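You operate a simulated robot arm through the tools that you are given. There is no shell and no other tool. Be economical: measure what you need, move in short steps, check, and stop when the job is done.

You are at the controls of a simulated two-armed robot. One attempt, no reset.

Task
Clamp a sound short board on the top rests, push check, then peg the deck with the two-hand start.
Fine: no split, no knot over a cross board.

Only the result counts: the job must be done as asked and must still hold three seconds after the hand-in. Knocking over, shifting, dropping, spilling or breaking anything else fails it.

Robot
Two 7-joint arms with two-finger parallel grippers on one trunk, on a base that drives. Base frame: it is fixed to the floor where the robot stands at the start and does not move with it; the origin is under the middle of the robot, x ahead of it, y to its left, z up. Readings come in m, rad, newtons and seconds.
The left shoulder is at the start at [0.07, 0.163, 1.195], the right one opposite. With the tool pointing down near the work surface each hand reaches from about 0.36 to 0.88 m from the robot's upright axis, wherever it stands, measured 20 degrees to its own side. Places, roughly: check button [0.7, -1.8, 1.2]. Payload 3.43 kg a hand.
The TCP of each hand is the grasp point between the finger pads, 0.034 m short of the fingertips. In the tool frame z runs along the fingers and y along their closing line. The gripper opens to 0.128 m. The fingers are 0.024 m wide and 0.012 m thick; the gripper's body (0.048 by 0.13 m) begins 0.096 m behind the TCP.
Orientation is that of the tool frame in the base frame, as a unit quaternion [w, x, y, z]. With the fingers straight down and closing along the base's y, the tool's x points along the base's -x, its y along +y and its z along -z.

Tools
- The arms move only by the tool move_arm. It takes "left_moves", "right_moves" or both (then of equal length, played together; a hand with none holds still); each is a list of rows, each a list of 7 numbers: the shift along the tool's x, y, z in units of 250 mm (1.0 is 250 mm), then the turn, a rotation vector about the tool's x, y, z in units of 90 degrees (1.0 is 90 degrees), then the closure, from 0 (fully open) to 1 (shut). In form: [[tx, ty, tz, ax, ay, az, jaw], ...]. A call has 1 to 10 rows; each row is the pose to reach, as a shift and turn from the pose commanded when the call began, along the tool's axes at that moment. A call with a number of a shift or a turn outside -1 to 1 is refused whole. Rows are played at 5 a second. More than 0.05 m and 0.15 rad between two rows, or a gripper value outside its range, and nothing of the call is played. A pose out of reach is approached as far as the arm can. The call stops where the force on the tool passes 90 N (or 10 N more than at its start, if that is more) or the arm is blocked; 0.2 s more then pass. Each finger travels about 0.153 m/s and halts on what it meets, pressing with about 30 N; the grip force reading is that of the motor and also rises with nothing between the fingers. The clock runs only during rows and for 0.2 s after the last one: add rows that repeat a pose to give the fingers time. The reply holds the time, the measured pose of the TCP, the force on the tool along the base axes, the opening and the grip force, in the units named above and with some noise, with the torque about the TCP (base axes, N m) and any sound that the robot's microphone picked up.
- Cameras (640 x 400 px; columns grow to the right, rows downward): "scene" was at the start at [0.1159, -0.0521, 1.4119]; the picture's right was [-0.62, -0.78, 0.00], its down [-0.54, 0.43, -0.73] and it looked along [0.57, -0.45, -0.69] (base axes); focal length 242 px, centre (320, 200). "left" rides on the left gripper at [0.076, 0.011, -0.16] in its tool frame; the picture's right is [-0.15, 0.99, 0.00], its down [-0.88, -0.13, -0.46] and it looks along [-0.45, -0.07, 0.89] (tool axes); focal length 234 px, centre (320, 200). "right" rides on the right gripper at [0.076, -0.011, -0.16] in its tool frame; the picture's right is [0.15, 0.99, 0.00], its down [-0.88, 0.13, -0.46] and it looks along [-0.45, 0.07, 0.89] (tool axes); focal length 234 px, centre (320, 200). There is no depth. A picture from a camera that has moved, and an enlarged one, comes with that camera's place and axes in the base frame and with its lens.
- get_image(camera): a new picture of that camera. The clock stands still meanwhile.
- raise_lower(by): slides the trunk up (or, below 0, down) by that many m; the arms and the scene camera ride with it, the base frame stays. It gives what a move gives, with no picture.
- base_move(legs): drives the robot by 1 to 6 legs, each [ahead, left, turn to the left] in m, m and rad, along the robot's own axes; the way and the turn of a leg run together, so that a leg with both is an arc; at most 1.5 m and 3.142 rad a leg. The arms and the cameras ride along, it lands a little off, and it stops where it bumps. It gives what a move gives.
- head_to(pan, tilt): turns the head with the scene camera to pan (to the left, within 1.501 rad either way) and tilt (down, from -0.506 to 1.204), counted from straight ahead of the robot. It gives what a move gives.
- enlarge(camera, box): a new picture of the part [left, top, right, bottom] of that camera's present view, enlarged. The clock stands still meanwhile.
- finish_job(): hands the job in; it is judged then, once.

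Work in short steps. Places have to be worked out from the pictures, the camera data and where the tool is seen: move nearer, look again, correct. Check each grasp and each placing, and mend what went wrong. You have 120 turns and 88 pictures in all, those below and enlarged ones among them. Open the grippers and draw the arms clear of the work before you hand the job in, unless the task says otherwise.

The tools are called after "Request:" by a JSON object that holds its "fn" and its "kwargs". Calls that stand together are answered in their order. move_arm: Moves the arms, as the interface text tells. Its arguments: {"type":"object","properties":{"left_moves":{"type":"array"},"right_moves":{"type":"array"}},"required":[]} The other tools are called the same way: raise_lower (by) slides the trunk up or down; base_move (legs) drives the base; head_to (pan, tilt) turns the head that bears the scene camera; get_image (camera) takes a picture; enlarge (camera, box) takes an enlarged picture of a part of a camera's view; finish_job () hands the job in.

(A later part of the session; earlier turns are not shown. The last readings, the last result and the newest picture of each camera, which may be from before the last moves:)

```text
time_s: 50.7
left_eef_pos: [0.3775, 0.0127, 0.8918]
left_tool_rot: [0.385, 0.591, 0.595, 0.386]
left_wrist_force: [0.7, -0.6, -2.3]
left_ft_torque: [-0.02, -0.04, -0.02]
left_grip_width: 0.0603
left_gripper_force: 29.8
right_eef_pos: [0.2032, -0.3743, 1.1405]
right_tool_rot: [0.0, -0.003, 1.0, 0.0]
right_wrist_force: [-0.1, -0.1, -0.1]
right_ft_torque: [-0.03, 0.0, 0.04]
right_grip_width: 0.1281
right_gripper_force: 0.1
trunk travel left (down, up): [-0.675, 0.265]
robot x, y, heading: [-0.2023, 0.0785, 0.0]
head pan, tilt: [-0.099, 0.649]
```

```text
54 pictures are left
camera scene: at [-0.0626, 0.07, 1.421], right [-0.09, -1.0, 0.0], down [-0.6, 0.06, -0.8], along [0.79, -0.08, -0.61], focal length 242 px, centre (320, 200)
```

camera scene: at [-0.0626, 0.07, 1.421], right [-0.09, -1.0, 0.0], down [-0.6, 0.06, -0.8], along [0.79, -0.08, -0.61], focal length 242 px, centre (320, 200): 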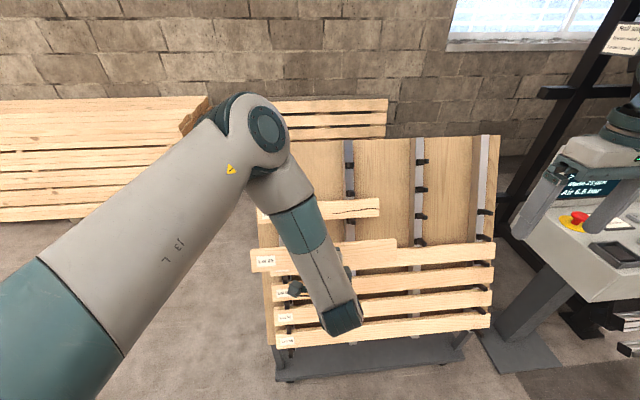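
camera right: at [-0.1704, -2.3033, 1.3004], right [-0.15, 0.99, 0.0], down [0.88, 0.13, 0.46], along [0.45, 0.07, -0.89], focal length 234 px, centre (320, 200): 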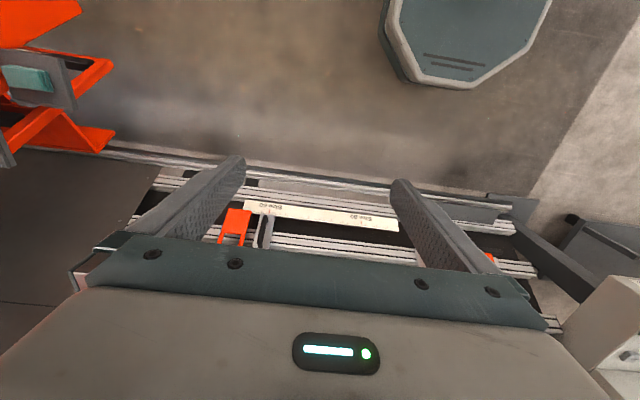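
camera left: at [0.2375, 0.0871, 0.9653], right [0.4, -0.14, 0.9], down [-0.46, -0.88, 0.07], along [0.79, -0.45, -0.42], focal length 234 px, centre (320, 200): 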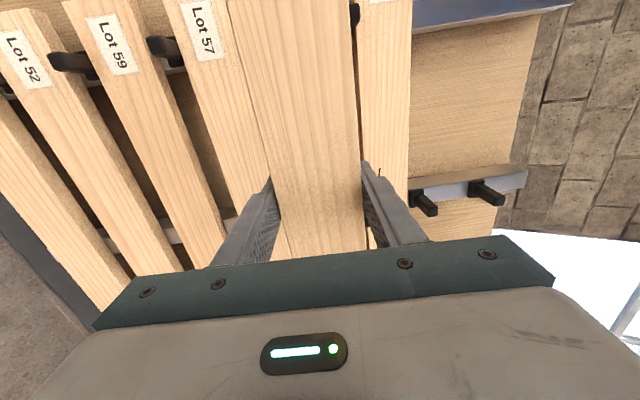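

Board is held with nothing disturbed. I back off, then raise the board and fold the right hand lower and inward.

Request:
{"fn": "base_move", "kwargs": {"legs": [[-0.3, 0, 0]]}}

Request:
{"fn": "move_arm", "kwargs": {"left_moves": [[-0.05, 0.125, -0.055, 0, 0, 0, 0.7], [-0.1, 0.25, -0.11, 0, 0, 0, 0.7], [-0.15, 0.375, -0.165, 0, 0, 0, 0.7], [-0.2, 0.5, -0.22, 0, 0, 0, 0.7], [-0.25, 0.625, -0.275, 0, 0, 0, 0.7], [-0.3, 0.75, -0.33, 0, 0, 0, 0.7], [-0.35, 0.875, -0.385, 0, 0, 0, 0.7], [-0.4, 1.0, -0.44, 0, 0, 0, 0.7]], "right_moves": [[0, 0.07, 0.1, 0, 0, 0, 0], [0, 0.14, 0.2, 0, 0, 0, 0], [0, 0.21, 0.3, 0, 0, 0, 0], [0, 0.28, 0.4, 0, 0, 0, 0], [0, 0.35, 0.5, 0, 0, 0, 0], [0, 0.42, 0.6, 0, 0, 0, 0], [0, 0.49, 0.7, 0, 0, 0, 0], [0, 0.56, 0.8, 0, 0, 0, 0]]}}

Request:
{"fn": "base_move", "kwargs": {"legs": [[0, -1.2, 0], [0, -1.2, 0]]}}

Request:
{"fn": "head_to", "kwargs": {"pan": 0.0, "tilt": 0.3}}

Request:
{"fn": "get_image", "kwargs": {"camera": "scene"}}

```text
time_s: 52.7
left_eef_pos: [0.0809, 0.0124, 0.8902]
left_tool_rot: [0.383, 0.591, 0.595, 0.387]
left_wrist_force: [0.6, 0.6, -2.0]
left_ft_torque: [0.01, -0.03, 0.04]
left_grip_width: 0.0604
left_gripper_force: 30.4
right_eef_pos: [-0.0941, -0.3757, 1.1413]
right_tool_rot: [0.0, -0.003, 1.0, 0.0]
right_wrist_force: [0.9, 0.3, -0.5]
right_ft_torque: [-0.02, -0.02, -0.02]
right_grip_width: 0.1278
right_gripper_force: 0.0
trunk travel left (down, up): [-0.675, 0.265]
robot x, y, heading: [-0.5003, 0.0752, 0.007]
head pan, tilt: [-0.099, 0.649]
```

```text
time_s: 54.5
left_eef_pos: [0.0821, -0.0867, 1.1649]
left_tool_rot: [0.384, 0.591, 0.595, 0.386]
left_wrist_force: [0.0, -0.3, -1.2]
left_ft_torque: [0.02, 0.03, 0.01]
left_grip_width: 0.06
left_gripper_force: 29.6
right_eef_pos: [-0.0951, -0.2349, 0.9425]
right_tool_rot: [-0.001, -0.004, 1.0, 0.0]
right_wrist_force: [-0.2, -0.7, 0.6]
right_ft_torque: [0.02, -0.01, 0.03]
right_grip_width: 0.1281
right_gripper_force: 0.0
trunk travel left (down, up): [-0.675, 0.265]
robot x, y, heading: [-0.4992, 0.0763, 0.006]
head pan, tilt: [-0.099, 0.649]
```

```text
time_s: 66.2
left_eef_pos: [0.0902, -2.4819, 1.1651]
left_tool_rot: [0.385, 0.594, 0.592, 0.385]
left_wrist_force: [0.6, -0.3, -2.0]
left_ft_torque: [-0.01, 0.0, -0.03]
left_grip_width: 0.0598
left_gripper_force: 30.0
right_eef_pos: [-0.0888, -2.6275, 0.9424]
right_tool_rot: [0.0, 0.002, 1.0, 0.0]
right_wrist_force: [0.3, -0.2, 0.1]
right_ft_torque: [0.01, -0.01, 0.01]
right_grip_width: 0.1281
right_gripper_force: 0.0
trunk travel left (down, up): [-0.675, 0.265]
robot x, y, heading: [-0.4893, -2.3139, -0.006]
head pan, tilt: [-0.099, 0.649]
```

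```text
time_s: 67.0
left_eef_pos: [0.0888, -2.481, 1.1654]
left_tool_rot: [0.385, 0.593, 0.593, 0.385]
left_wrist_force: [0.0, -0.6, -2.2]
left_ft_torque: [0.02, -0.01, 0.02]
left_grip_width: 0.0597
left_gripper_force: 30.0
right_eef_pos: [-0.0885, -2.6283, 0.9418]
right_tool_rot: [-0.001, 0.002, 1.0, 0.0]
right_wrist_force: [-0.2, 0.1, -0.1]
right_ft_torque: [-0.01, 0.01, -0.02]
right_grip_width: 0.1283
right_gripper_force: 0.0
trunk travel left (down, up): [-0.675, 0.265]
robot x, y, heading: [-0.4888, -2.3101, -0.004]
head pan, tilt: [0.0, 0.3]
```

```text
53 pictures are left
camera scene: at [-0.3453, -2.3132, 1.4528], right [0.0, -1.0, 0.0], down [-0.3, 0.0, -0.95], along [0.95, 0.0, -0.3], focal length 242 px, centre (320, 200)
```

scene: 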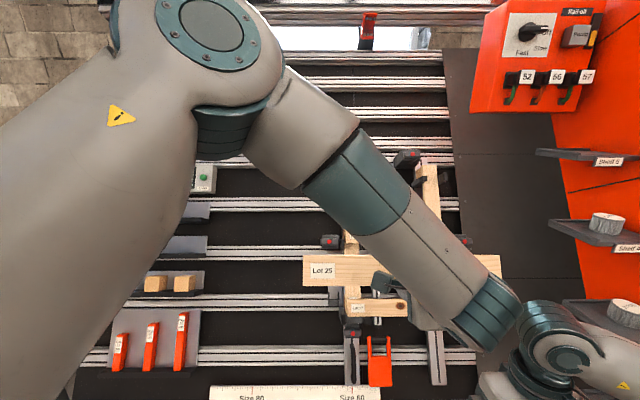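

The arm blocks the view of the top rests. I shift the board hand left and zoom on them.

Request:
{"fn": "move_arm", "kwargs": {"left_moves": [[0.2, 0, 0, 0, 0, 0, 0.7], [0.4, 0, 0, 0, 0, 0, 0.7], [0.6, 0, 0, 0, 0, 0, 0.7], [0.8, 0, 0, 0, 0, 0, 0.7], [1.0, 0, 0, 0, 0, 0, 0.7]]}}

Request:
{"fn": "head_to", "kwargs": {"pan": -0.25, "tilt": 0.33}}

Request:
{"fn": "get_image", "kwargs": {"camera": "scene"}}

```text
time_s: 68.2
left_eef_pos: [0.0907, -2.2303, 1.1658]
left_tool_rot: [0.387, 0.593, 0.593, 0.384]
left_wrist_force: [-0.3, 1.0, -2.1]
left_ft_torque: [0.02, 0.0, 0.0]
left_grip_width: 0.0597
left_gripper_force: 29.3
right_eef_pos: [-0.0884, -2.6251, 0.9438]
right_tool_rot: [0.0, 0.002, 1.0, -0.002]
right_wrist_force: [-0.2, -0.2, 0.3]
right_ft_torque: [-0.04, 0.01, -0.01]
right_grip_width: 0.128
right_gripper_force: 0.1
trunk travel left (down, up): [-0.675, 0.265]
robot x, y, heading: [-0.4913, -2.3107, -0.004]
head pan, tilt: [0.0, 0.3]
```

```text
time_s: 69.0
left_eef_pos: [0.0892, -2.2322, 1.1649]
left_tool_rot: [0.384, 0.594, 0.592, 0.385]
left_wrist_force: [-0.5, 0.1, -3.5]
left_ft_torque: [0.01, -0.01, -0.01]
left_grip_width: 0.06
left_gripper_force: 29.4
right_eef_pos: [-0.0897, -2.6281, 0.9425]
right_tool_rot: [0.0, 0.001, 1.0, 0.0]
right_wrist_force: [-0.6, -0.1, -0.3]
right_ft_torque: [0.02, -0.01, -0.02]
right_grip_width: 0.1279
right_gripper_force: 0.1
trunk travel left (down, up): [-0.675, 0.265]
robot x, y, heading: [-0.4865, -2.3135, -0.008]
head pan, tilt: [-0.25, 0.33]
```

```text
52 pictures are left
camera scene: at [-0.3483, -2.3367, 1.4501], right [-0.25, -0.97, 0.0], down [-0.31, 0.08, -0.95], along [0.92, -0.24, -0.32], focal length 242 px, centre (320, 200)
```

scene: 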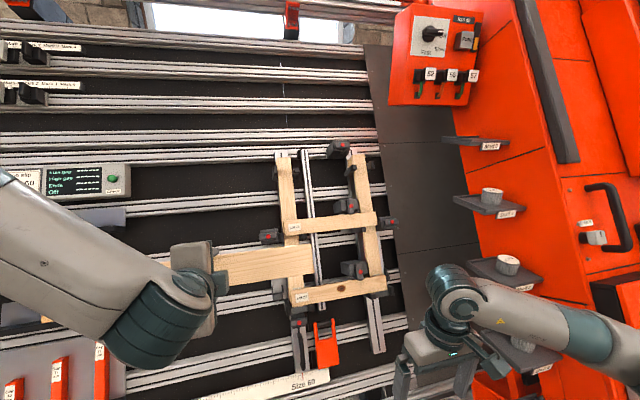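

Request:
{"fn": "enlarge", "kwargs": {"camera": "scene", "box": [262, 132, 402, 222]}}

Request:
{"fn": "enlarge", "kwargs": {"camera": "scene", "box": [255, 190, 405, 300]}}

Request:
{"fn": "enlarge", "kwargs": {"camera": "scene", "box": [0, 30, 140, 110]}}

```text
4.44 times, centred on (332, 177) of scene
camera zoom: at [-0.3483, -2.3367, 1.4501], right [-0.25, -0.97, 0.0], down [-0.31, 0.08, -0.95], along [0.92, -0.24, -0.32], focal length 1077 px, centre (267, 302)
```

zoom: 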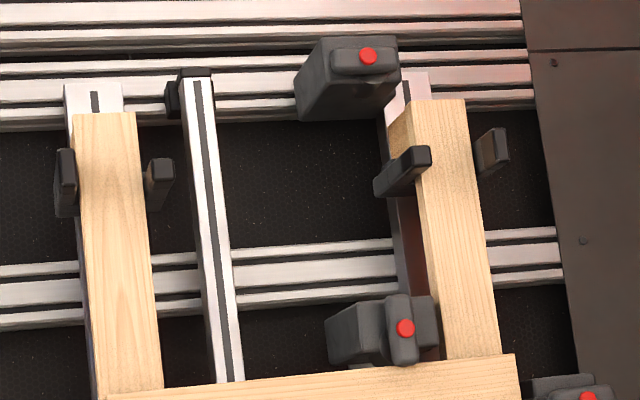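

```text
3.64 times, centred on (330, 245) of scene
camera zoom: at [-0.3483, -2.3367, 1.4501], right [-0.25, -0.97, 0.0], down [-0.31, 0.08, -0.95], along [0.92, -0.24, -0.32], focal length 881 px, centre (284, 36)
```

zoom: 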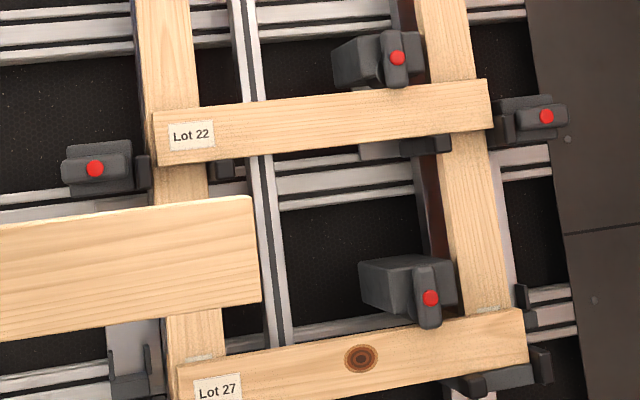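

```text
4.57 times, centred on (70, 70) of scene
camera zoom: at [-0.3483, -2.3367, 1.4501], right [-0.25, -0.97, 0.0], down [-0.31, 0.08, -0.95], along [0.92, -0.24, -0.32], focal length 1108 px, centre (1463, 794)
```

zoom: 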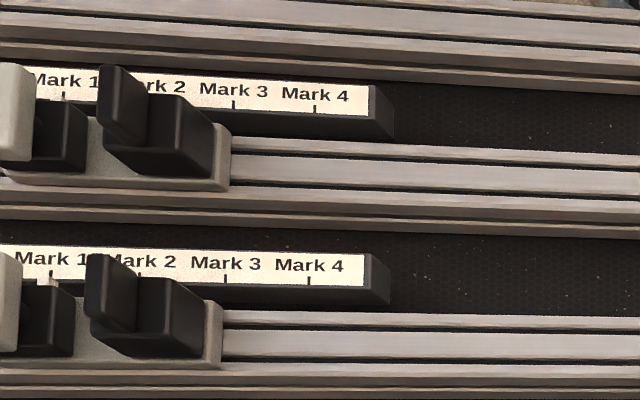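

Three estimates agree the table leans ~27°; top board seat should be centred at about TCP (.662, −2.622, 1.273): the board sits between tall outer end posts on inner rests, under a swing clamp whose bar is now open (horizontal). I drive nearer, staying clear.

Request:
{"fn": "base_move", "kwargs": {"legs": [[0, -0.09, 0], [0.27, 0, 0]]}}

Request:
{"fn": "head_to", "kwargs": {"pan": -0.3, "tilt": 0.35}}

Request:
{"fn": "get_image", "kwargs": {"camera": "scene"}}

```text
time_s: 71.6
left_eef_pos: [0.361, -2.3256, 1.1654]
left_tool_rot: [0.387, 0.594, 0.592, 0.383]
left_wrist_force: [-0.3, -0.2, -0.9]
left_ft_torque: [0.01, 0.0, 0.0]
left_grip_width: 0.0594
left_gripper_force: 29.9
right_eef_pos: [0.1791, -2.7217, 0.9427]
right_tool_rot: [0.0, 0.004, 1.0, 0.0]
right_wrist_force: [0.3, -0.4, 0.3]
right_ft_torque: [0.03, 0.02, 0.02]
right_grip_width: 0.128
right_gripper_force: 0.2
trunk travel left (down, up): [-0.675, 0.265]
robot x, y, heading: [-0.2193, -2.4004, -0.008]
head pan, tilt: [-0.25, 0.33]
```

```text
time_s: 72.3
left_eef_pos: [0.3616, -2.3249, 1.1635]
left_tool_rot: [0.386, 0.595, 0.592, 0.384]
left_wrist_force: [0.6, 0.9, -3.1]
left_ft_torque: [0.0, 0.01, 0.01]
left_grip_width: 0.0597
left_gripper_force: 29.7
right_eef_pos: [0.1806, -2.7196, 0.9416]
right_tool_rot: [0.0, 0.004, 1.0, 0.0]
right_wrist_force: [0.4, 0.3, -0.2]
right_ft_torque: [0.01, 0.01, 0.0]
right_grip_width: 0.1279
right_gripper_force: 0.1
trunk travel left (down, up): [-0.675, 0.265]
robot x, y, heading: [-0.2189, -2.402, -0.006]
head pan, tilt: [-0.3, 0.351]
```

```text
48 pictures are left
camera scene: at [-0.0794, -2.4327, 1.4481], right [-0.3, -0.95, 0.0], down [-0.33, 0.1, -0.94], along [0.89, -0.28, -0.34], focal length 242 px, centre (320, 200)
```

scene: 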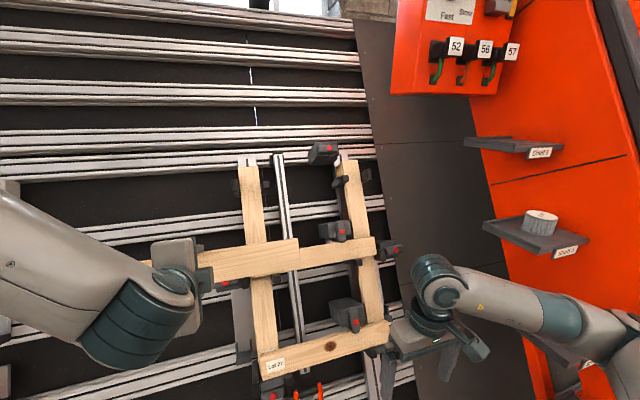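

A clear closer view of the top rests; I enlarge it to fix positions.

Request:
{"fn": "enlarge", "kwargs": {"camera": "scene", "box": [225, 130, 385, 230]}}

Request:
{"fn": "enlarge", "kwargs": {"camera": "scene", "box": [250, 220, 410, 390]}}

```text
4.00 times, centred on (305, 180) of scene
camera zoom: at [-0.0794, -2.4327, 1.4481], right [-0.3, -0.95, 0.0], down [-0.33, 0.1, -0.94], along [0.89, -0.28, -0.34], focal length 969 px, centre (380, 280)
```

zoom: 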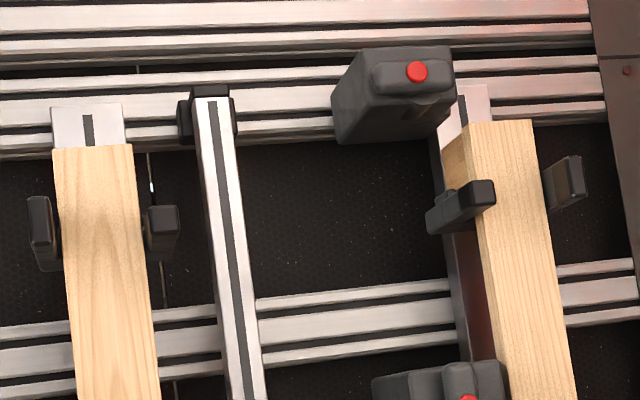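

```text
2.35 times, centred on (330, 305) of scene
camera zoom: at [-0.0794, -2.4327, 1.4481], right [-0.3, -0.95, 0.0], down [-0.33, 0.1, -0.94], along [0.89, -0.28, -0.34], focal length 570 px, centre (296, -47)
```

zoom: 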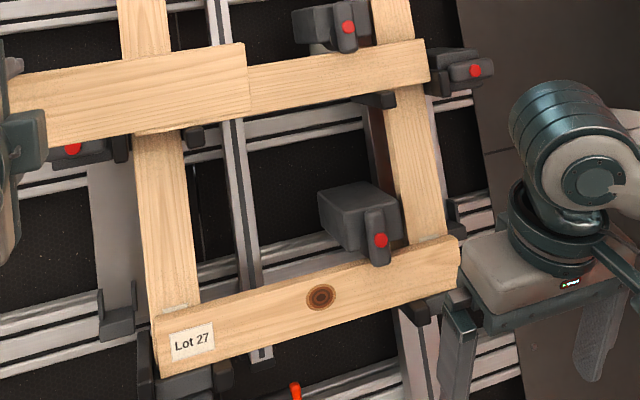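

Both boards' ends lie at y −2.42/−2.82 and the pitch (.27) predicts the rest line exactly where the inner rests appear. I raise and shift the board sideways to in front of the top rests, turning 3° more.

Request:
{"fn": "move_arm", "kwargs": {"left_moves": [[-0.12, 0.08, -0.035, 0.004, 0, 0, 0.7], [-0.25, 0.16, -0.07, 0.008, 0, 0, 0.7], [-0.37, 0.24, -0.105, 0.012, 0, 0, 0.7], [-0.5, 0.32, -0.14, 0.016, 0, 0, 0.7], [-0.62, 0.4, -0.175, 0.02, 0, 0, 0.7], [-0.75, 0.48, -0.21, 0.024, 0, 0, 0.7], [-0.87, 0.56, -0.25, 0.028, 0, 0, 0.7], [-1.0, 0.634, -0.282, 0.0333, 0, 0, 0.7], [-1.0, 0.634, -0.282, 0.0333, 0, 0, 0.7]]}}

Request:
{"fn": "get_image", "kwargs": {"camera": "left"}}

```text
time_s: 74.3
left_eef_pos: [0.3577, -2.575, 1.3383]
left_tool_rot: [0.371, 0.605, 0.601, 0.368]
left_wrist_force: [0.5, 0.6, -2.7]
left_ft_torque: [0.0, -0.03, 0.01]
left_grip_width: 0.06
left_gripper_force: 29.7
right_eef_pos: [0.1802, -2.7199, 0.9428]
right_tool_rot: [0.0, 0.004, 1.0, 0.0]
right_wrist_force: [-0.4, 0.0, 0.7]
right_ft_torque: [0.02, 0.02, 0.04]
right_grip_width: 0.128
right_gripper_force: 0.0
trunk travel left (down, up): [-0.675, 0.265]
robot x, y, heading: [-0.2198, -2.4014, -0.009]
head pan, tilt: [-0.3, 0.351]
```

```text
45 pictures are left
camera left: at [0.2226, -2.4987, 1.4198], right [0.45, -0.15, 0.88], down [-0.47, -0.88, 0.09], along [0.76, -0.46, -0.46], focal length 234 px, centre (320, 200)
```

left: 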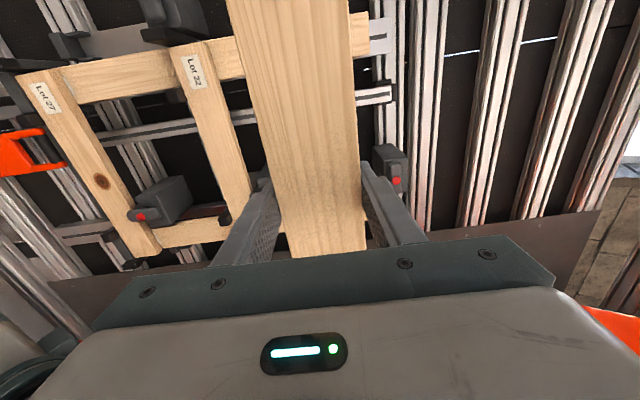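

Aligned in tilt. I move forward to 14 cm short of the seat.

Request:
{"fn": "move_arm", "kwargs": {"left_moves": [[-0.04, 0.065, 0.13, 0, 0.001, 0, 0.7], [-0.08, 0.13, 0.26, 0, 0.002, 0, 0.7], [-0.12, 0.195, 0.39, 0, 0.003, 0, 0.7], [-0.16, 0.26, 0.52, 0, 0.004, 0, 0.7], [-0.176, 0.325, 0.647, 0, 0.004, 0, 0.7], [-0.176, 0.325, 0.647, 0, 0.004, 0, 0.7]]}}

Request:
{"fn": "get_image", "kwargs": {"camera": "left"}}

Request:
{"fn": "get_image", "kwargs": {"camera": "scene"}}

```text
time_s: 75.7
left_eef_pos: [0.4501, -2.5995, 1.3396]
left_tool_rot: [0.374, 0.599, 0.603, 0.37]
left_wrist_force: [-0.1, -0.1, -2.6]
left_ft_torque: [0.02, -0.02, 0.0]
left_grip_width: 0.0598
left_gripper_force: 30.2
left hand out of reach, approached as far as the arm can: row 3, 4, 5, 6
right_eef_pos: [0.1787, -2.7214, 0.9422]
right_tool_rot: [0.0, 0.003, 1.0, 0.0]
right_wrist_force: [0.0, 0.3, -0.3]
right_ft_torque: [0.0, -0.01, -0.02]
right_grip_width: 0.1282
right_gripper_force: 0.1
trunk travel left (down, up): [-0.675, 0.265]
robot x, y, heading: [-0.2175, -2.4024, -0.007]
head pan, tilt: [-0.3, 0.351]
```

```text
44 pictures are left
camera left: at [0.3135, -2.5236, 1.419], right [0.44, -0.14, 0.89], down [-0.46, -0.88, 0.09], along [0.77, -0.45, -0.45], focal length 234 px, centre (320, 200)
```

left: 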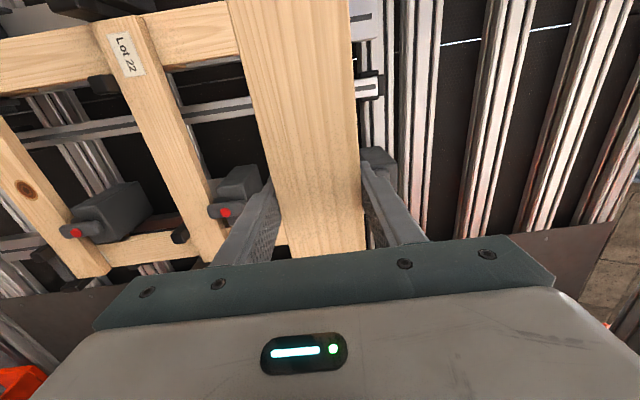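

```text
43 pictures are left
camera scene: at [-0.0808, -2.4336, 1.4482], right [-0.3, -0.95, 0.0], down [-0.33, 0.1, -0.94], along [0.89, -0.28, -0.34], focal length 242 px, centre (320, 200)
```

scene: 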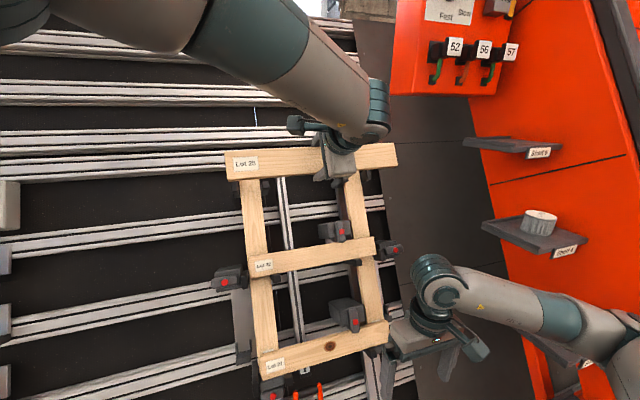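

The left arm ran out of reach; I must bring the base closer. I look down at the clearance between base and table foot.

Request:
{"fn": "head_to", "kwargs": {"pan": -0.2, "tilt": 1.15}}

Request:
{"fn": "get_image", "kwargs": {"camera": "scene"}}

Request:
{"fn": "get_image", "kwargs": {"camera": "right"}}

```text
time_s: 76.8
left_eef_pos: [0.452, -2.5982, 1.3386]
left_tool_rot: [0.373, 0.601, 0.603, 0.37]
left_wrist_force: [-0.7, 0.4, -2.1]
left_ft_torque: [0.03, 0.01, -0.02]
left_grip_width: 0.0597
left_gripper_force: 30.1
right_eef_pos: [0.1802, -2.7214, 0.9414]
right_tool_rot: [-0.001, 0.003, 1.0, 0.001]
right_wrist_force: [0.1, -0.7, 0.6]
right_ft_torque: [0.01, 0.03, 0.03]
right_grip_width: 0.1283
right_gripper_force: 0.1
trunk travel left (down, up): [-0.675, 0.265]
robot x, y, heading: [-0.22, -2.4048, -0.009]
head pan, tilt: [-0.201, 1.15]
```

```text
42 pictures are left
camera scene: at [-0.1104, -2.4171, 1.3837], right [-0.21, -0.98, 0.0], down [-0.89, 0.19, -0.41], along [0.4, -0.08, -0.91], focal length 242 px, centre (320, 200)
```

scene: 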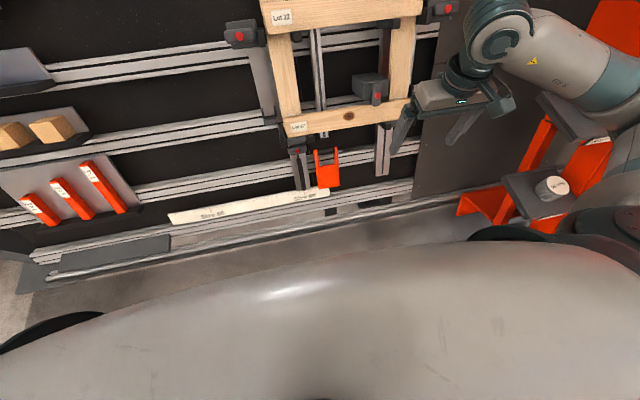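

```text
41 pictures are left
camera right: at [0.1048, -2.7306, 1.1013], right [-0.14, 0.99, 0.0], down [0.88, 0.12, 0.46], along [0.45, 0.06, -0.89], focal length 234 px, centre (320, 200)
```

right: 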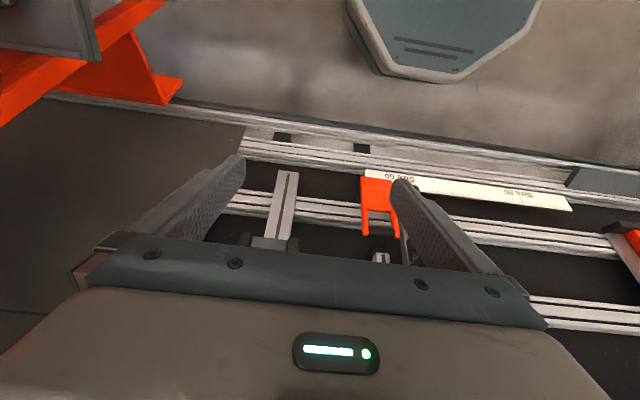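

Base front is ~13 cm short of the table foot. The limit is wrist posture, as at the rack the same tool pose worked lower relative to the shoulder. I draw the board back and down, tuck the right arm inward, then raise the trunk.

Request:
{"fn": "move_arm", "kwargs": {"left_moves": [[0.06, -0.12, -0.08, 0, 0, 0, 0.7], [0.12, -0.25, -0.15, 0, 0, 0, 0.7], [0.18, -0.37, -0.2, 0, 0, 0, 0.7], [0.24, -0.5, -0.25, 0, 0, 0, 0.7], [0.3, -0.62, -0.28, 0, 0, 0, 0.7], [0.36, -0.75, -0.284, 0, 0, 0, 0.7], [0.42, -0.87, -0.284, 0, 0, 0, 0.7], [0.48, -1.0, -0.284, 0, 0, 0, 0.7]], "right_moves": [[0, 0.08, 0.02, 0, 0, 0, 0], [0, 0.16, 0.04, 0, 0, 0, 0], [0, 0.24, 0.06, 0, 0, 0, 0], [0, 0.32, 0.08, 0, 0, 0, 0], [0, 0.4, 0.1, 0, 0, 0, 0], [0, 0.48, 0.12, 0, 0, 0, 0], [0, 0.56, 0.14, 0, 0, 0, 0], [0, 0.64, 0.16, 0, 0, 0, 0]]}}

Request:
{"fn": "raise_lower", "kwargs": {"by": 0.2}}

Request:
{"fn": "head_to", "kwargs": {"pan": -1.0, "tilt": 0.8}}

Request:
{"fn": "get_image", "kwargs": {"camera": "scene"}}

```text
time_s: 78.6
left_eef_pos: [0.275, -2.4791, 1.1461]
left_tool_rot: [0.369, 0.603, 0.602, 0.37]
left_wrist_force: [-0.2, 0.5, -2.7]
left_ft_torque: [-0.04, -0.03, -0.01]
left_grip_width: 0.0596
left_gripper_force: 30.5
right_eef_pos: [0.1825, -2.56, 0.9027]
right_tool_rot: [0.0, 0.003, 1.0, 0.0]
right_wrist_force: [0.7, 0.3, -0.2]
right_ft_torque: [0.0, 0.04, -0.01]
right_grip_width: 0.128
right_gripper_force: 0.1
trunk travel left (down, up): [-0.675, 0.265]
robot x, y, heading: [-0.2211, -2.4028, -0.004]
head pan, tilt: [-0.201, 1.15]
```

```text
time_s: 80.8
left_eef_pos: [0.2744, -2.4778, 1.3467]
left_tool_rot: [0.369, 0.603, 0.603, 0.37]
left_wrist_force: [-0.4, 0.3, -3.1]
left_ft_torque: [-0.01, -0.01, 0.01]
left_grip_width: 0.0598
left_gripper_force: 30.0
right_eef_pos: [0.1808, -2.5613, 1.1017]
right_tool_rot: [0.0, 0.004, 1.0, 0.0]
right_wrist_force: [0.5, 0.2, -0.7]
right_ft_torque: [0.0, -0.01, 0.01]
right_grip_width: 0.128
right_gripper_force: 0.1
trunk travel left (down, up): [-0.875, 0.065]
robot x, y, heading: [-0.2217, -2.406, -0.003]
head pan, tilt: [-0.201, 1.15]
```

```text
time_s: 81.9
left_eef_pos: [0.2743, -2.4785, 1.347]
left_tool_rot: [0.369, 0.603, 0.603, 0.369]
left_wrist_force: [1.0, -0.2, -1.8]
left_ft_torque: [0.0, -0.01, 0.02]
left_grip_width: 0.0599
left_gripper_force: 30.1
right_eef_pos: [0.1806, -2.5606, 1.1021]
right_tool_rot: [0.0, 0.004, 1.0, 0.0]
right_wrist_force: [-0.9, -0.3, 0.6]
right_ft_torque: [-0.02, 0.03, 0.02]
right_grip_width: 0.1281
right_gripper_force: 0.1
trunk travel left (down, up): [-0.875, 0.065]
robot x, y, heading: [-0.2187, -2.4043, -0.007]
head pan, tilt: [-1.0, 0.799]
```

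```text
40 pictures are left
camera scene: at [-0.1256, -2.4727, 1.6085], right [-0.85, -0.53, 0.0], down [-0.38, 0.61, -0.7], along [0.37, -0.59, -0.72], focal length 242 px, centre (320, 200)
```

scene: 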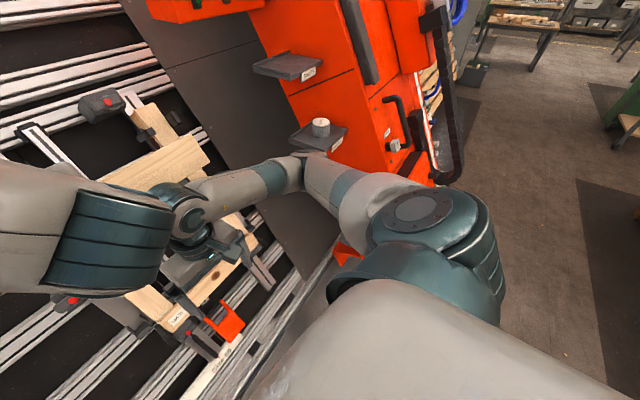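

The right elbow is within ~0.1 m of the gantry shelf, so I will not go further right. I drive 6 cm forward and try the approach with the raised shoulder.

Request:
{"fn": "base_move", "kwargs": {"legs": [[0.06, 0, 0]]}}

Request:
{"fn": "move_arm", "kwargs": {"left_moves": [[-0.09, 0.056, 0.125, 0, 0, 0, 0.7], [-0.18, 0.112, 0.25, 0, 0, 0, 0.7], [-0.28, 0.168, 0.375, 0, 0, 0, 0.7], [-0.37, 0.224, 0.5, 0, 0, 0, 0.7], [-0.47, 0.28, 0.625, 0, 0, 0, 0.7], [-0.56, 0.337, 0.749, 0, 0, 0, 0.7], [-0.56, 0.337, 0.749, 0, 0, 0, 0.7]]}}

Request:
{"fn": "get_image", "kwargs": {"camera": "left"}}

```text
time_s: 82.9
left_eef_pos: [0.3243, -2.48, 1.351]
left_tool_rot: [0.371, 0.602, 0.601, 0.372]
left_wrist_force: [-0.4, -0.3, -1.4]
left_ft_torque: [0.01, -0.03, -0.01]
left_grip_width: 0.0598
left_gripper_force: 30.0
right_eef_pos: [0.2328, -2.5598, 1.1052]
right_tool_rot: [0.003, 0.003, 1.0, 0.0]
right_wrist_force: [-1.5, -0.4, -0.3]
right_ft_torque: [-0.01, -0.03, -0.02]
right_grip_width: 0.1279
right_gripper_force: 0.2
trunk travel left (down, up): [-0.875, 0.065]
robot x, y, heading: [-0.1642, -2.4039, -0.01]
head pan, tilt: [-1.0, 0.799]
```

```text
time_s: 83.4
left_eef_pos: [0.3751, -2.5042, 1.3419]
left_tool_rot: [0.357, 0.61, 0.598, 0.378]
left_wrist_force: [-0.6, 1.2, -2.4]
left_ft_torque: [0.01, -0.05, -0.09]
left_grip_width: 0.0598
left_gripper_force: 29.9
right_eef_pos: [0.2424, -2.5686, 1.101]
right_tool_rot: [-0.002, 0.014, 1.0, -0.004]
right_wrist_force: [-0.3, -1.6, 0.0]
right_ft_torque: [-0.02, -0.05, -0.01]
right_grip_width: 0.1281
right_gripper_force: 0.1
trunk travel left (down, up): [-0.875, 0.065]
robot x, y, heading: [-0.1626, -2.4045, -0.01]
head pan, tilt: [-1.0, 0.799]
stopped in row 2 (left hand): the force on the tool passed its limit (the readings are from after the stop); the commanded pose is now the measured one
```

```text
39 pictures are left
camera left: at [0.2397, -2.4314, 1.4265], right [0.46, -0.18, 0.87], down [-0.47, -0.88, 0.07], along [0.76, -0.44, -0.48], focal length 234 px, centre (320, 200)
```

left: 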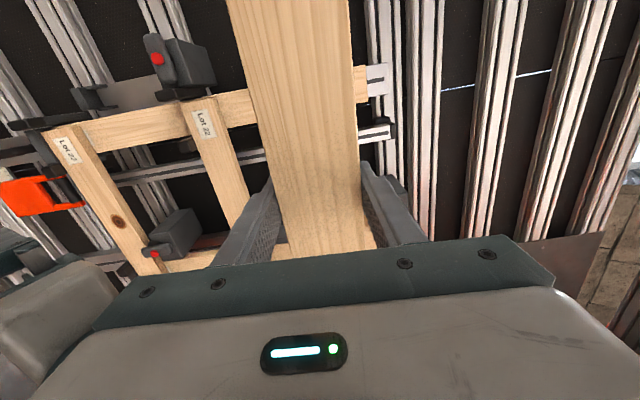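

The left hand met my own right wrist (right hand points down, its wrist stands at the same height). I draw the left hand away to the left, then lower the right hand well below.

Request:
{"fn": "move_arm", "kwargs": {"left_moves": [[0.12, 0.02, -0.1, 0, 0, 0, 0.7], [0.25, 0.04, -0.2, 0, 0, 0, 0.7], [0.38, 0.04, -0.25, 0, 0, 0, 0.7], [0.5, 0.04, -0.25, 0, 0, 0, 0.7]]}}

Request:
{"fn": "move_arm", "kwargs": {"right_moves": [[0, -0.03, 0.12, 0, 0, 0, 0], [0, -0.06, 0.25, 0, 0, 0, 0], [0, -0.09, 0.37, 0, 0, 0, 0], [0, -0.12, 0.5, 0, 0, 0, 0], [0, -0.15, 0.62, 0, 0, 0, 0], [0, -0.18, 0.75, 0, 0, 0, 0], [0, -0.21, 0.87, 0, 0, 0, 0], [0, -0.24, 1.0, 0, 0, 0, 0]]}}

Request:
{"fn": "get_image", "kwargs": {"camera": "scene"}}

```text
time_s: 84.4
left_eef_pos: [0.3289, -2.3768, 1.3828]
left_tool_rot: [0.357, 0.61, 0.6, 0.375]
left_wrist_force: [0.0, 0.8, -2.5]
left_ft_torque: [0.01, 0.02, -0.05]
left_grip_width: 0.0599
left_gripper_force: 29.4
right_eef_pos: [0.2444, -2.5642, 1.1025]
right_tool_rot: [-0.001, 0.016, 1.0, -0.006]
right_wrist_force: [0.5, -0.2, 0.6]
right_ft_torque: [-0.02, -0.02, -0.01]
right_grip_width: 0.1281
right_gripper_force: 0.1
trunk travel left (down, up): [-0.875, 0.065]
robot x, y, heading: [-0.1601, -2.4032, -0.012]
head pan, tilt: [-1.0, 0.799]
```

```text
time_s: 86.2
left_eef_pos: [0.3269, -2.3801, 1.3826]
left_tool_rot: [0.357, 0.61, 0.599, 0.377]
left_wrist_force: [-0.4, -0.6, -2.4]
left_ft_torque: [0.01, -0.01, -0.02]
left_grip_width: 0.0598
left_gripper_force: 29.7
right_eef_pos: [0.2405, -2.6291, 0.8524]
right_tool_rot: [-0.001, 0.015, 1.0, -0.005]
right_wrist_force: [0.3, 0.3, 0.1]
right_ft_torque: [-0.03, -0.01, -0.01]
right_grip_width: 0.1279
right_gripper_force: 0.0
trunk travel left (down, up): [-0.875, 0.065]
robot x, y, heading: [-0.1616, -2.4053, -0.009]
head pan, tilt: [-1.0, 0.799]
```

```text
38 pictures are left
camera scene: at [-0.0666, -2.4735, 1.6085], right [-0.85, -0.53, 0.0], down [-0.38, 0.61, -0.7], along [0.37, -0.59, -0.72], focal length 242 px, centre (320, 200)
```

scene: 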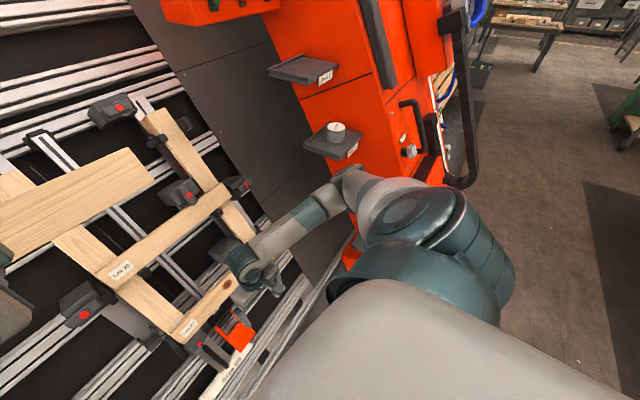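

All is intact. I correct the small twist and go to the stand-off in front of the seat again.

Request:
{"fn": "move_arm", "kwargs": {"left_moves": [[-0.12, 0.032, 0.06, -0.0009, -0.0012, -0.0022, 0.7], [-0.24, 0.064, 0.14, -0.0018, -0.0024, -0.0043, 0.7], [-0.36, 0.096, 0.24, -0.0027, -0.0035, -0.0065, 0.7], [-0.48, 0.128, 0.36, -0.0036, -0.0047, -0.0087, 0.7], [-0.6, 0.16, 0.48, -0.0044, -0.0059, -0.0108, 0.7], [-0.72, 0.192, 0.6, -0.0053, -0.0071, -0.013, 0.7], [-0.84, 0.224, 0.71, -0.0062, -0.0082, -0.0151, 0.7], [-0.961, 0.256, 0.822, -0.0071, -0.0094, -0.0173, 0.7], [-0.961, 0.256, 0.822, -0.0071, -0.0094, -0.0173, 0.7]]}}

Request:
{"fn": "get_image", "kwargs": {"camera": "left"}}

Request:
{"fn": "get_image", "kwargs": {"camera": "scene"}}

```text
time_s: 88.2
left_eef_pos: [0.5381, -2.6181, 1.3388]
left_tool_rot: [0.371, 0.603, 0.601, 0.37]
left_wrist_force: [0.1, 0.8, -1.8]
left_ft_torque: [0.01, 0.0, -0.03]
left_grip_width: 0.0598
left_gripper_force: 29.9
right_eef_pos: [0.2407, -2.6297, 0.8517]
right_tool_rot: [-0.002, 0.015, 1.0, -0.004]
right_wrist_force: [0.6, -0.1, 0.8]
right_ft_torque: [-0.01, -0.02, 0.0]
right_grip_width: 0.1279
right_gripper_force: 0.1
trunk travel left (down, up): [-0.875, 0.065]
robot x, y, heading: [-0.1623, -2.4046, -0.007]
head pan, tilt: [-1.0, 0.799]
```

```text
37 pictures are left
camera left: at [0.4022, -2.5429, 1.4186], right [0.45, -0.15, 0.88], down [-0.47, -0.88, 0.09], along [0.76, -0.45, -0.46], focal length 234 px, centre (320, 200)
```

left: 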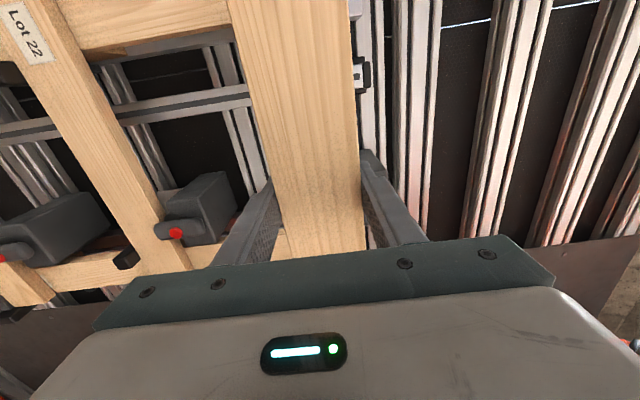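

```text
36 pictures are left
camera scene: at [-0.0671, -2.4723, 1.6086], right [-0.85, -0.53, 0.0], down [-0.38, 0.61, -0.7], along [0.37, -0.59, -0.72], focal length 242 px, centre (320, 200)
```

scene: 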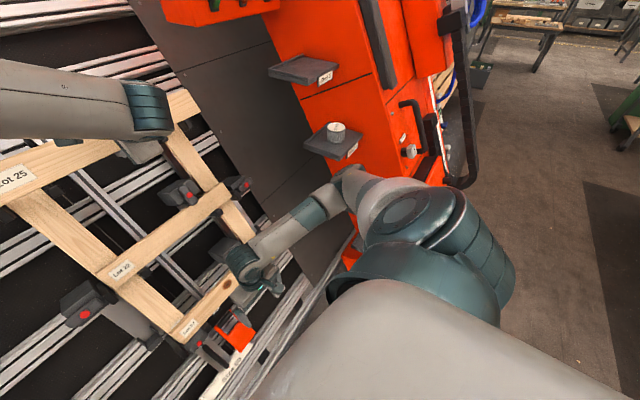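

On station. I advance 9 cm along the table normal and check.

Request:
{"fn": "move_arm", "kwargs": {"left_moves": [[0, 0, 0.12, 0, 0, 0, 0.7], [0, 0, 0.24, 0, 0, 0, 0.7], [0, 0, 0.36, 0, 0, 0, 0.7], [0, 0, 0.36, 0, 0, 0, 0.7]]}}

Request:
{"fn": "get_image", "kwargs": {"camera": "left"}}

Request:
{"fn": "head_to", "kwargs": {"pan": -0.35, "tilt": 0.6}}

Request:
{"fn": "get_image", "kwargs": {"camera": "scene"}}

```text
time_s: 89.2
left_eef_pos: [0.619, -2.6181, 1.2964]
left_tool_rot: [0.37, 0.603, 0.602, 0.369]
left_wrist_force: [-0.1, 0.0, -2.9]
left_ft_torque: [-0.01, -0.02, 0.0]
left_grip_width: 0.0599
left_gripper_force: 30.3
right_eef_pos: [0.241, -2.6305, 0.851]
right_tool_rot: [-0.001, 0.015, 1.0, -0.003]
right_wrist_force: [-0.6, 0.4, -0.2]
right_ft_torque: [0.02, 0.02, -0.02]
right_grip_width: 0.128
right_gripper_force: 0.1
trunk travel left (down, up): [-0.875, 0.065]
robot x, y, heading: [-0.1625, -2.4071, -0.007]
head pan, tilt: [-1.0, 0.799]
```

```text
35 pictures are left
camera left: at [0.4831, -2.5428, 1.3768], right [0.45, -0.15, 0.88], down [-0.47, -0.88, 0.09], along [0.76, -0.45, -0.46], focal length 234 px, centre (320, 200)
```

left: 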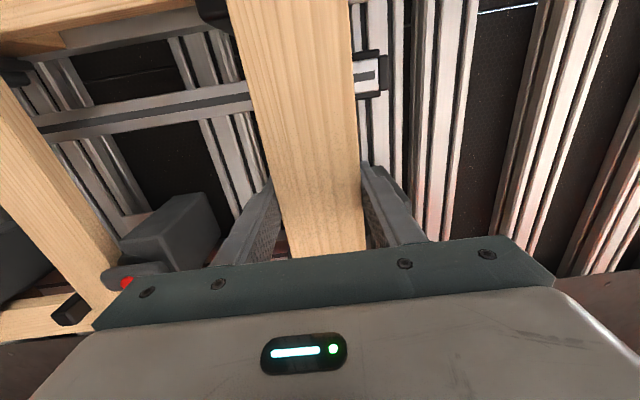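

```text
time_s: 90.2
left_eef_pos: [0.6188, -2.6169, 1.2949]
left_tool_rot: [0.37, 0.603, 0.602, 0.37]
left_wrist_force: [-0.3, 0.5, -2.2]
left_ft_torque: [0.04, -0.02, 0.06]
left_grip_width: 0.0597
left_gripper_force: 29.8
right_eef_pos: [0.242, -2.6296, 0.8515]
right_tool_rot: [-0.002, 0.015, 1.0, -0.005]
right_wrist_force: [-0.8, 0.1, 0.3]
right_ft_torque: [0.02, 0.01, 0.0]
right_grip_width: 0.1278
right_gripper_force: 0.0
trunk travel left (down, up): [-0.875, 0.065]
robot x, y, heading: [-0.1614, -2.4022, -0.009]
head pan, tilt: [-0.351, 0.6]
```

```text
34 pictures are left
camera scene: at [-0.0267, -2.4363, 1.6253], right [-0.35, -0.94, 0.0], down [-0.53, 0.2, -0.82], along [0.77, -0.29, -0.57], focal length 242 px, centre (320, 200)
```

scene: 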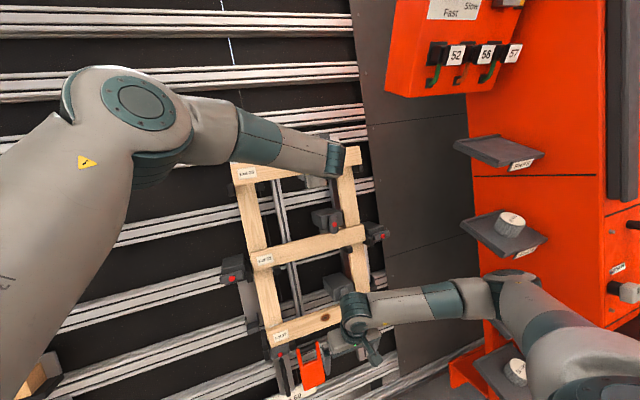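

Request:
{"fn": "enlarge", "kwargs": {"camera": "scene", "box": [220, 120, 380, 220]}}

```text
4.00 times, centred on (300, 170) of scene
camera zoom: at [-0.0267, -2.4363, 1.6253], right [-0.35, -0.94, 0.0], down [-0.53, 0.2, -0.82], along [0.77, -0.29, -0.57], focal length 969 px, centre (400, 320)
```

zoom: 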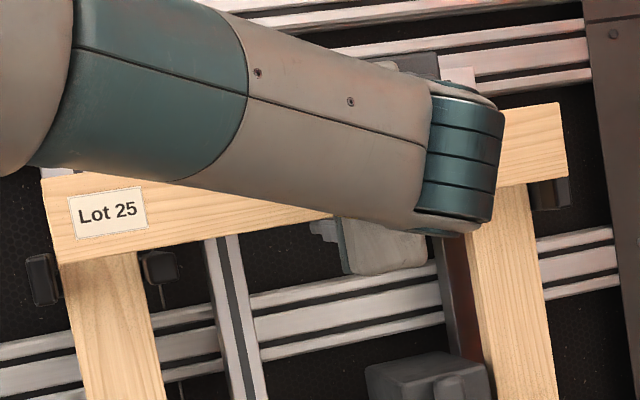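

I zoom tightly on both ends against the end posts.

Request:
{"fn": "enlarge", "kwargs": {"camera": "scene", "box": [335, 142, 375, 182]}}

Request:
{"fn": "enlarge", "kwargs": {"camera": "scene", "box": [222, 160, 272, 210]}}

```text
10.00 times, centred on (355, 162) of scene
camera zoom: at [-0.0267, -2.4363, 1.6253], right [-0.35, -0.94, 0.0], down [-0.53, 0.2, -0.82], along [0.77, -0.29, -0.57], focal length 2423 px, centre (-30, 580)
```

zoom: 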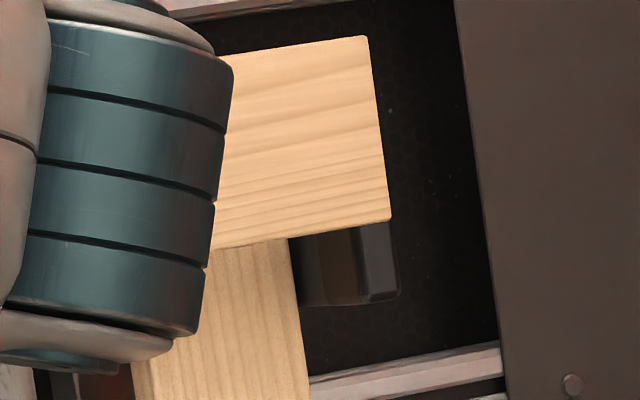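

```text
8.00 times, centred on (247, 185) of scene
camera zoom: at [-0.0267, -2.4363, 1.6253], right [-0.35, -0.94, 0.0], down [-0.53, 0.2, -0.82], along [0.77, -0.29, -0.57], focal length 1938 px, centre (904, 320)
```

zoom: 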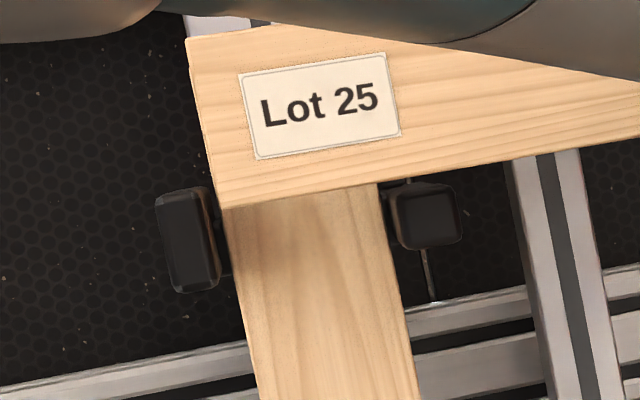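

Left end has ~9 mm to its post and the right ~0, so I shift 5 mm left (+y), then advance 4 cm watching forces.

Request:
{"fn": "move_arm", "kwargs": {"left_moves": [[0.02, 0, 0.0, 0, 0, 0, 0.7], [0.02, 0, 0.06, 0, 0, 0, 0.7], [0.02, 0, 0.11, 0, 0, 0, 0.7], [0.02, 0, 0.16, 0, 0, 0, 0.7], [0.02, 0, 0.16, 0, 0, 0, 0.7]]}}

Request:
{"fn": "enlarge", "kwargs": {"camera": "scene", "box": [335, 142, 375, 182]}}

Request:
{"fn": "enlarge", "kwargs": {"camera": "scene", "box": [222, 160, 272, 210]}}

```text
time_s: 91.4
left_eef_pos: [0.6549, -2.6124, 1.2781]
left_tool_rot: [0.37, 0.604, 0.601, 0.37]
left_wrist_force: [-0.3, -0.1, -2.2]
left_ft_torque: [0.0, 0.01, -0.01]
left_grip_width: 0.0597
left_gripper_force: 30.1
right_eef_pos: [0.2416, -2.6294, 0.8521]
right_tool_rot: [-0.002, 0.015, 1.0, -0.005]
right_wrist_force: [-0.2, -0.1, 0.7]
right_ft_torque: [0.0, -0.01, -0.03]
right_grip_width: 0.128
right_gripper_force: 0.0
trunk travel left (down, up): [-0.875, 0.065]
robot x, y, heading: [-0.1593, -2.4034, -0.004]
head pan, tilt: [-0.351, 0.6]
```

```text
10.00 times, centred on (355, 162) of scene
camera zoom: at [-0.0268, -2.4363, 1.6254], right [-0.35, -0.94, 0.0], down [-0.53, 0.2, -0.82], along [0.77, -0.29, -0.57], focal length 2423 px, centre (-30, 580)
```

zoom: 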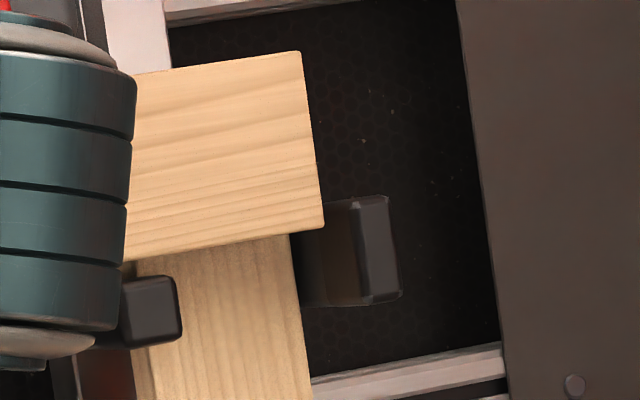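

```text
8.00 times, centred on (247, 185) of scene
camera zoom: at [-0.0268, -2.4363, 1.6254], right [-0.35, -0.94, 0.0], down [-0.53, 0.2, -0.82], along [0.77, -0.29, -0.57], focal length 1938 px, centre (904, 320)
```

zoom: 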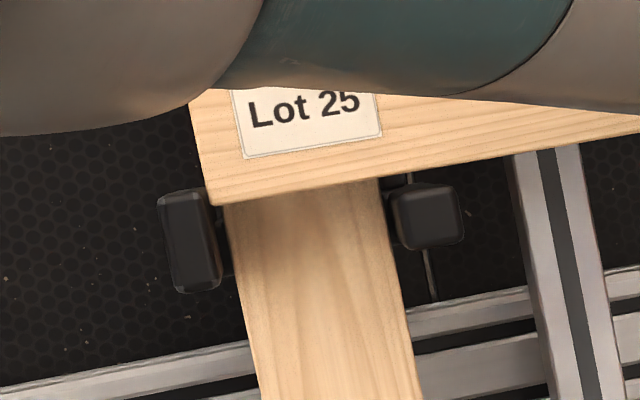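

No contact so far; both ends lie between the posts. I press on gently in small steps until it touches the cross boards.

Request:
{"fn": "move_arm", "kwargs": {"left_moves": [[0, 0, 0.016, 0, 0, 0, 0.7], [0, 0, 0.032, 0, 0, 0, 0.7], [0, 0, 0.046, 0, 0, 0, 0.7], [0, 0, 0.046, 0, 0, 0, 0.7]]}}

```text
time_s: 92.4
left_eef_pos: [0.6645, -2.6119, 1.2721]
left_tool_rot: [0.37, 0.603, 0.603, 0.369]
left_wrist_force: [0.8, 0.3, -2.5]
left_ft_torque: [0.01, 0.01, -0.01]
left_grip_width: 0.0597
left_gripper_force: 30.1
right_eef_pos: [0.2406, -2.6298, 0.8521]
right_tool_rot: [-0.001, 0.015, 1.0, -0.005]
right_wrist_force: [0.1, 0.2, 0.1]
right_ft_torque: [0.0, -0.04, -0.01]
right_grip_width: 0.1278
right_gripper_force: 0.0
trunk travel left (down, up): [-0.875, 0.065]
robot x, y, heading: [-0.161, -2.408, -0.011]
head pan, tilt: [-0.351, 0.6]
```

No contact yet; a few mm more.

Request:
{"fn": "move_arm", "kwargs": {"left_moves": [[0, 0, 0.012, 0, 0, 0, 0.7], [0, 0, 0.024, 0, 0, 0, 0.7], [0, 0, 0.036, 0, 0, 0, 0.7], [0, 0, 0.048, 0, 0, 0, 0.7]]}}

Request:
{"fn": "get_image", "kwargs": {"camera": "left"}}

```text
time_s: 93.4
left_eef_pos: [0.6702, -2.6123, 1.2705]
left_tool_rot: [0.371, 0.603, 0.602, 0.371]
left_wrist_force: [-17.6, 3.3, 2.9]
left_ft_torque: [0.16, 0.59, 0.35]
left_grip_width: 0.0598
left_gripper_force: 29.7
right_eef_pos: [0.2379, -2.6287, 0.8535]
right_tool_rot: [0.0, 0.015, 1.0, -0.004]
right_wrist_force: [-0.4, -0.3, -0.4]
right_ft_torque: [-0.01, -0.04, -0.02]
right_grip_width: 0.1279
right_gripper_force: 0.1
trunk travel left (down, up): [-0.875, 0.065]
robot x, y, heading: [-0.1578, -2.4039, -0.008]
head pan, tilt: [-0.351, 0.6]
```

```text
28 pictures are left
camera left: at [0.5343, -2.5376, 1.3506], right [0.44, -0.15, 0.88], down [-0.47, -0.88, 0.09], along [0.76, -0.45, -0.46], focal length 234 px, centre (320, 200)
```

left: 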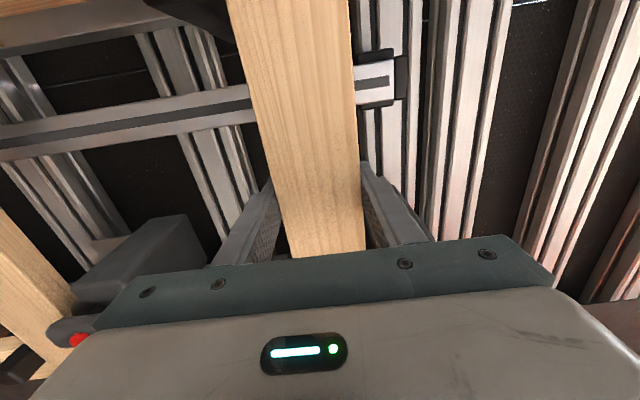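

Contact with the cross boards (17 N). I ease off slightly and lower the board onto the rests in 1 mm steps.

Request:
{"fn": "move_arm", "kwargs": {"left_moves": [[0, -0.006, -0.01, 0, 0, 0, 0.7], [0, -0.012, -0.012, 0, 0, 0, 0.7], [0, -0.018, -0.012, 0, 0, 0, 0.7], [0, -0.024, -0.012, 0, 0, 0, 0.7]]}}

```text
time_s: 94.4
left_eef_pos: [0.6683, -2.6145, 1.2648]
left_tool_rot: [0.371, 0.602, 0.602, 0.372]
left_wrist_force: [-5.8, -0.3, 5.0]
left_ft_torque: [-0.27, 0.26, -0.2]
left_grip_width: 0.0599
left_gripper_force: 30.6
right_eef_pos: [0.2397, -2.6293, 0.853]
right_tool_rot: [-0.001, 0.016, 1.0, -0.004]
right_wrist_force: [-0.4, -0.2, 0.1]
right_ft_torque: [-0.01, 0.0, -0.03]
right_grip_width: 0.128
right_gripper_force: 0.1
trunk travel left (down, up): [-0.875, 0.065]
robot x, y, heading: [-0.1616, -2.4033, -0.008]
head pan, tilt: [-0.351, 0.6]
```

Vertical force rises to +5 N, so it starts to bear on the rests. 2 mm more to make sure.

Request:
{"fn": "move_arm", "kwargs": {"left_moves": [[0, -0.006, 0, 0, 0, 0, 0.7], [0, -0.012, 0, 0, 0, 0, 0.7], [0, -0.012, 0, 0, 0, 0, 0.7]]}}

Request:
{"fn": "enlarge", "kwargs": {"camera": "scene", "box": [220, 120, 380, 220]}}

```text
time_s: 95.2
left_eef_pos: [0.6658, -2.6127, 1.2636]
left_tool_rot: [0.371, 0.602, 0.602, 0.371]
left_wrist_force: [-2.3, -2.5, 13.4]
left_ft_torque: [-0.33, 0.42, -0.11]
left_grip_width: 0.0599
left_gripper_force: 30.2
right_eef_pos: [0.2388, -2.6294, 0.8523]
right_tool_rot: [-0.001, 0.015, 1.0, -0.004]
right_wrist_force: [0.2, 1.0, -0.6]
right_ft_torque: [0.02, 0.0, 0.0]
right_grip_width: 0.1278
right_gripper_force: 0.1
trunk travel left (down, up): [-0.875, 0.065]
robot x, y, heading: [-0.1594, -2.4056, -0.007]
head pan, tilt: [-0.351, 0.6]
```

```text
4.00 times, centred on (300, 170) of scene
camera zoom: at [-0.0297, -2.4358, 1.6258], right [-0.35, -0.94, 0.0], down [-0.53, 0.2, -0.83], along [0.77, -0.29, -0.56], focal length 969 px, centre (400, 320)
```

zoom: 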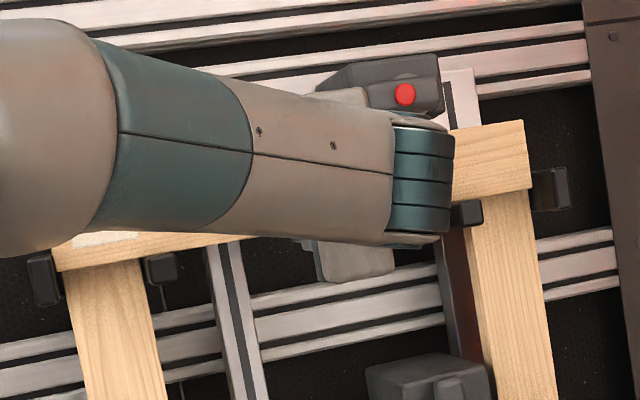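

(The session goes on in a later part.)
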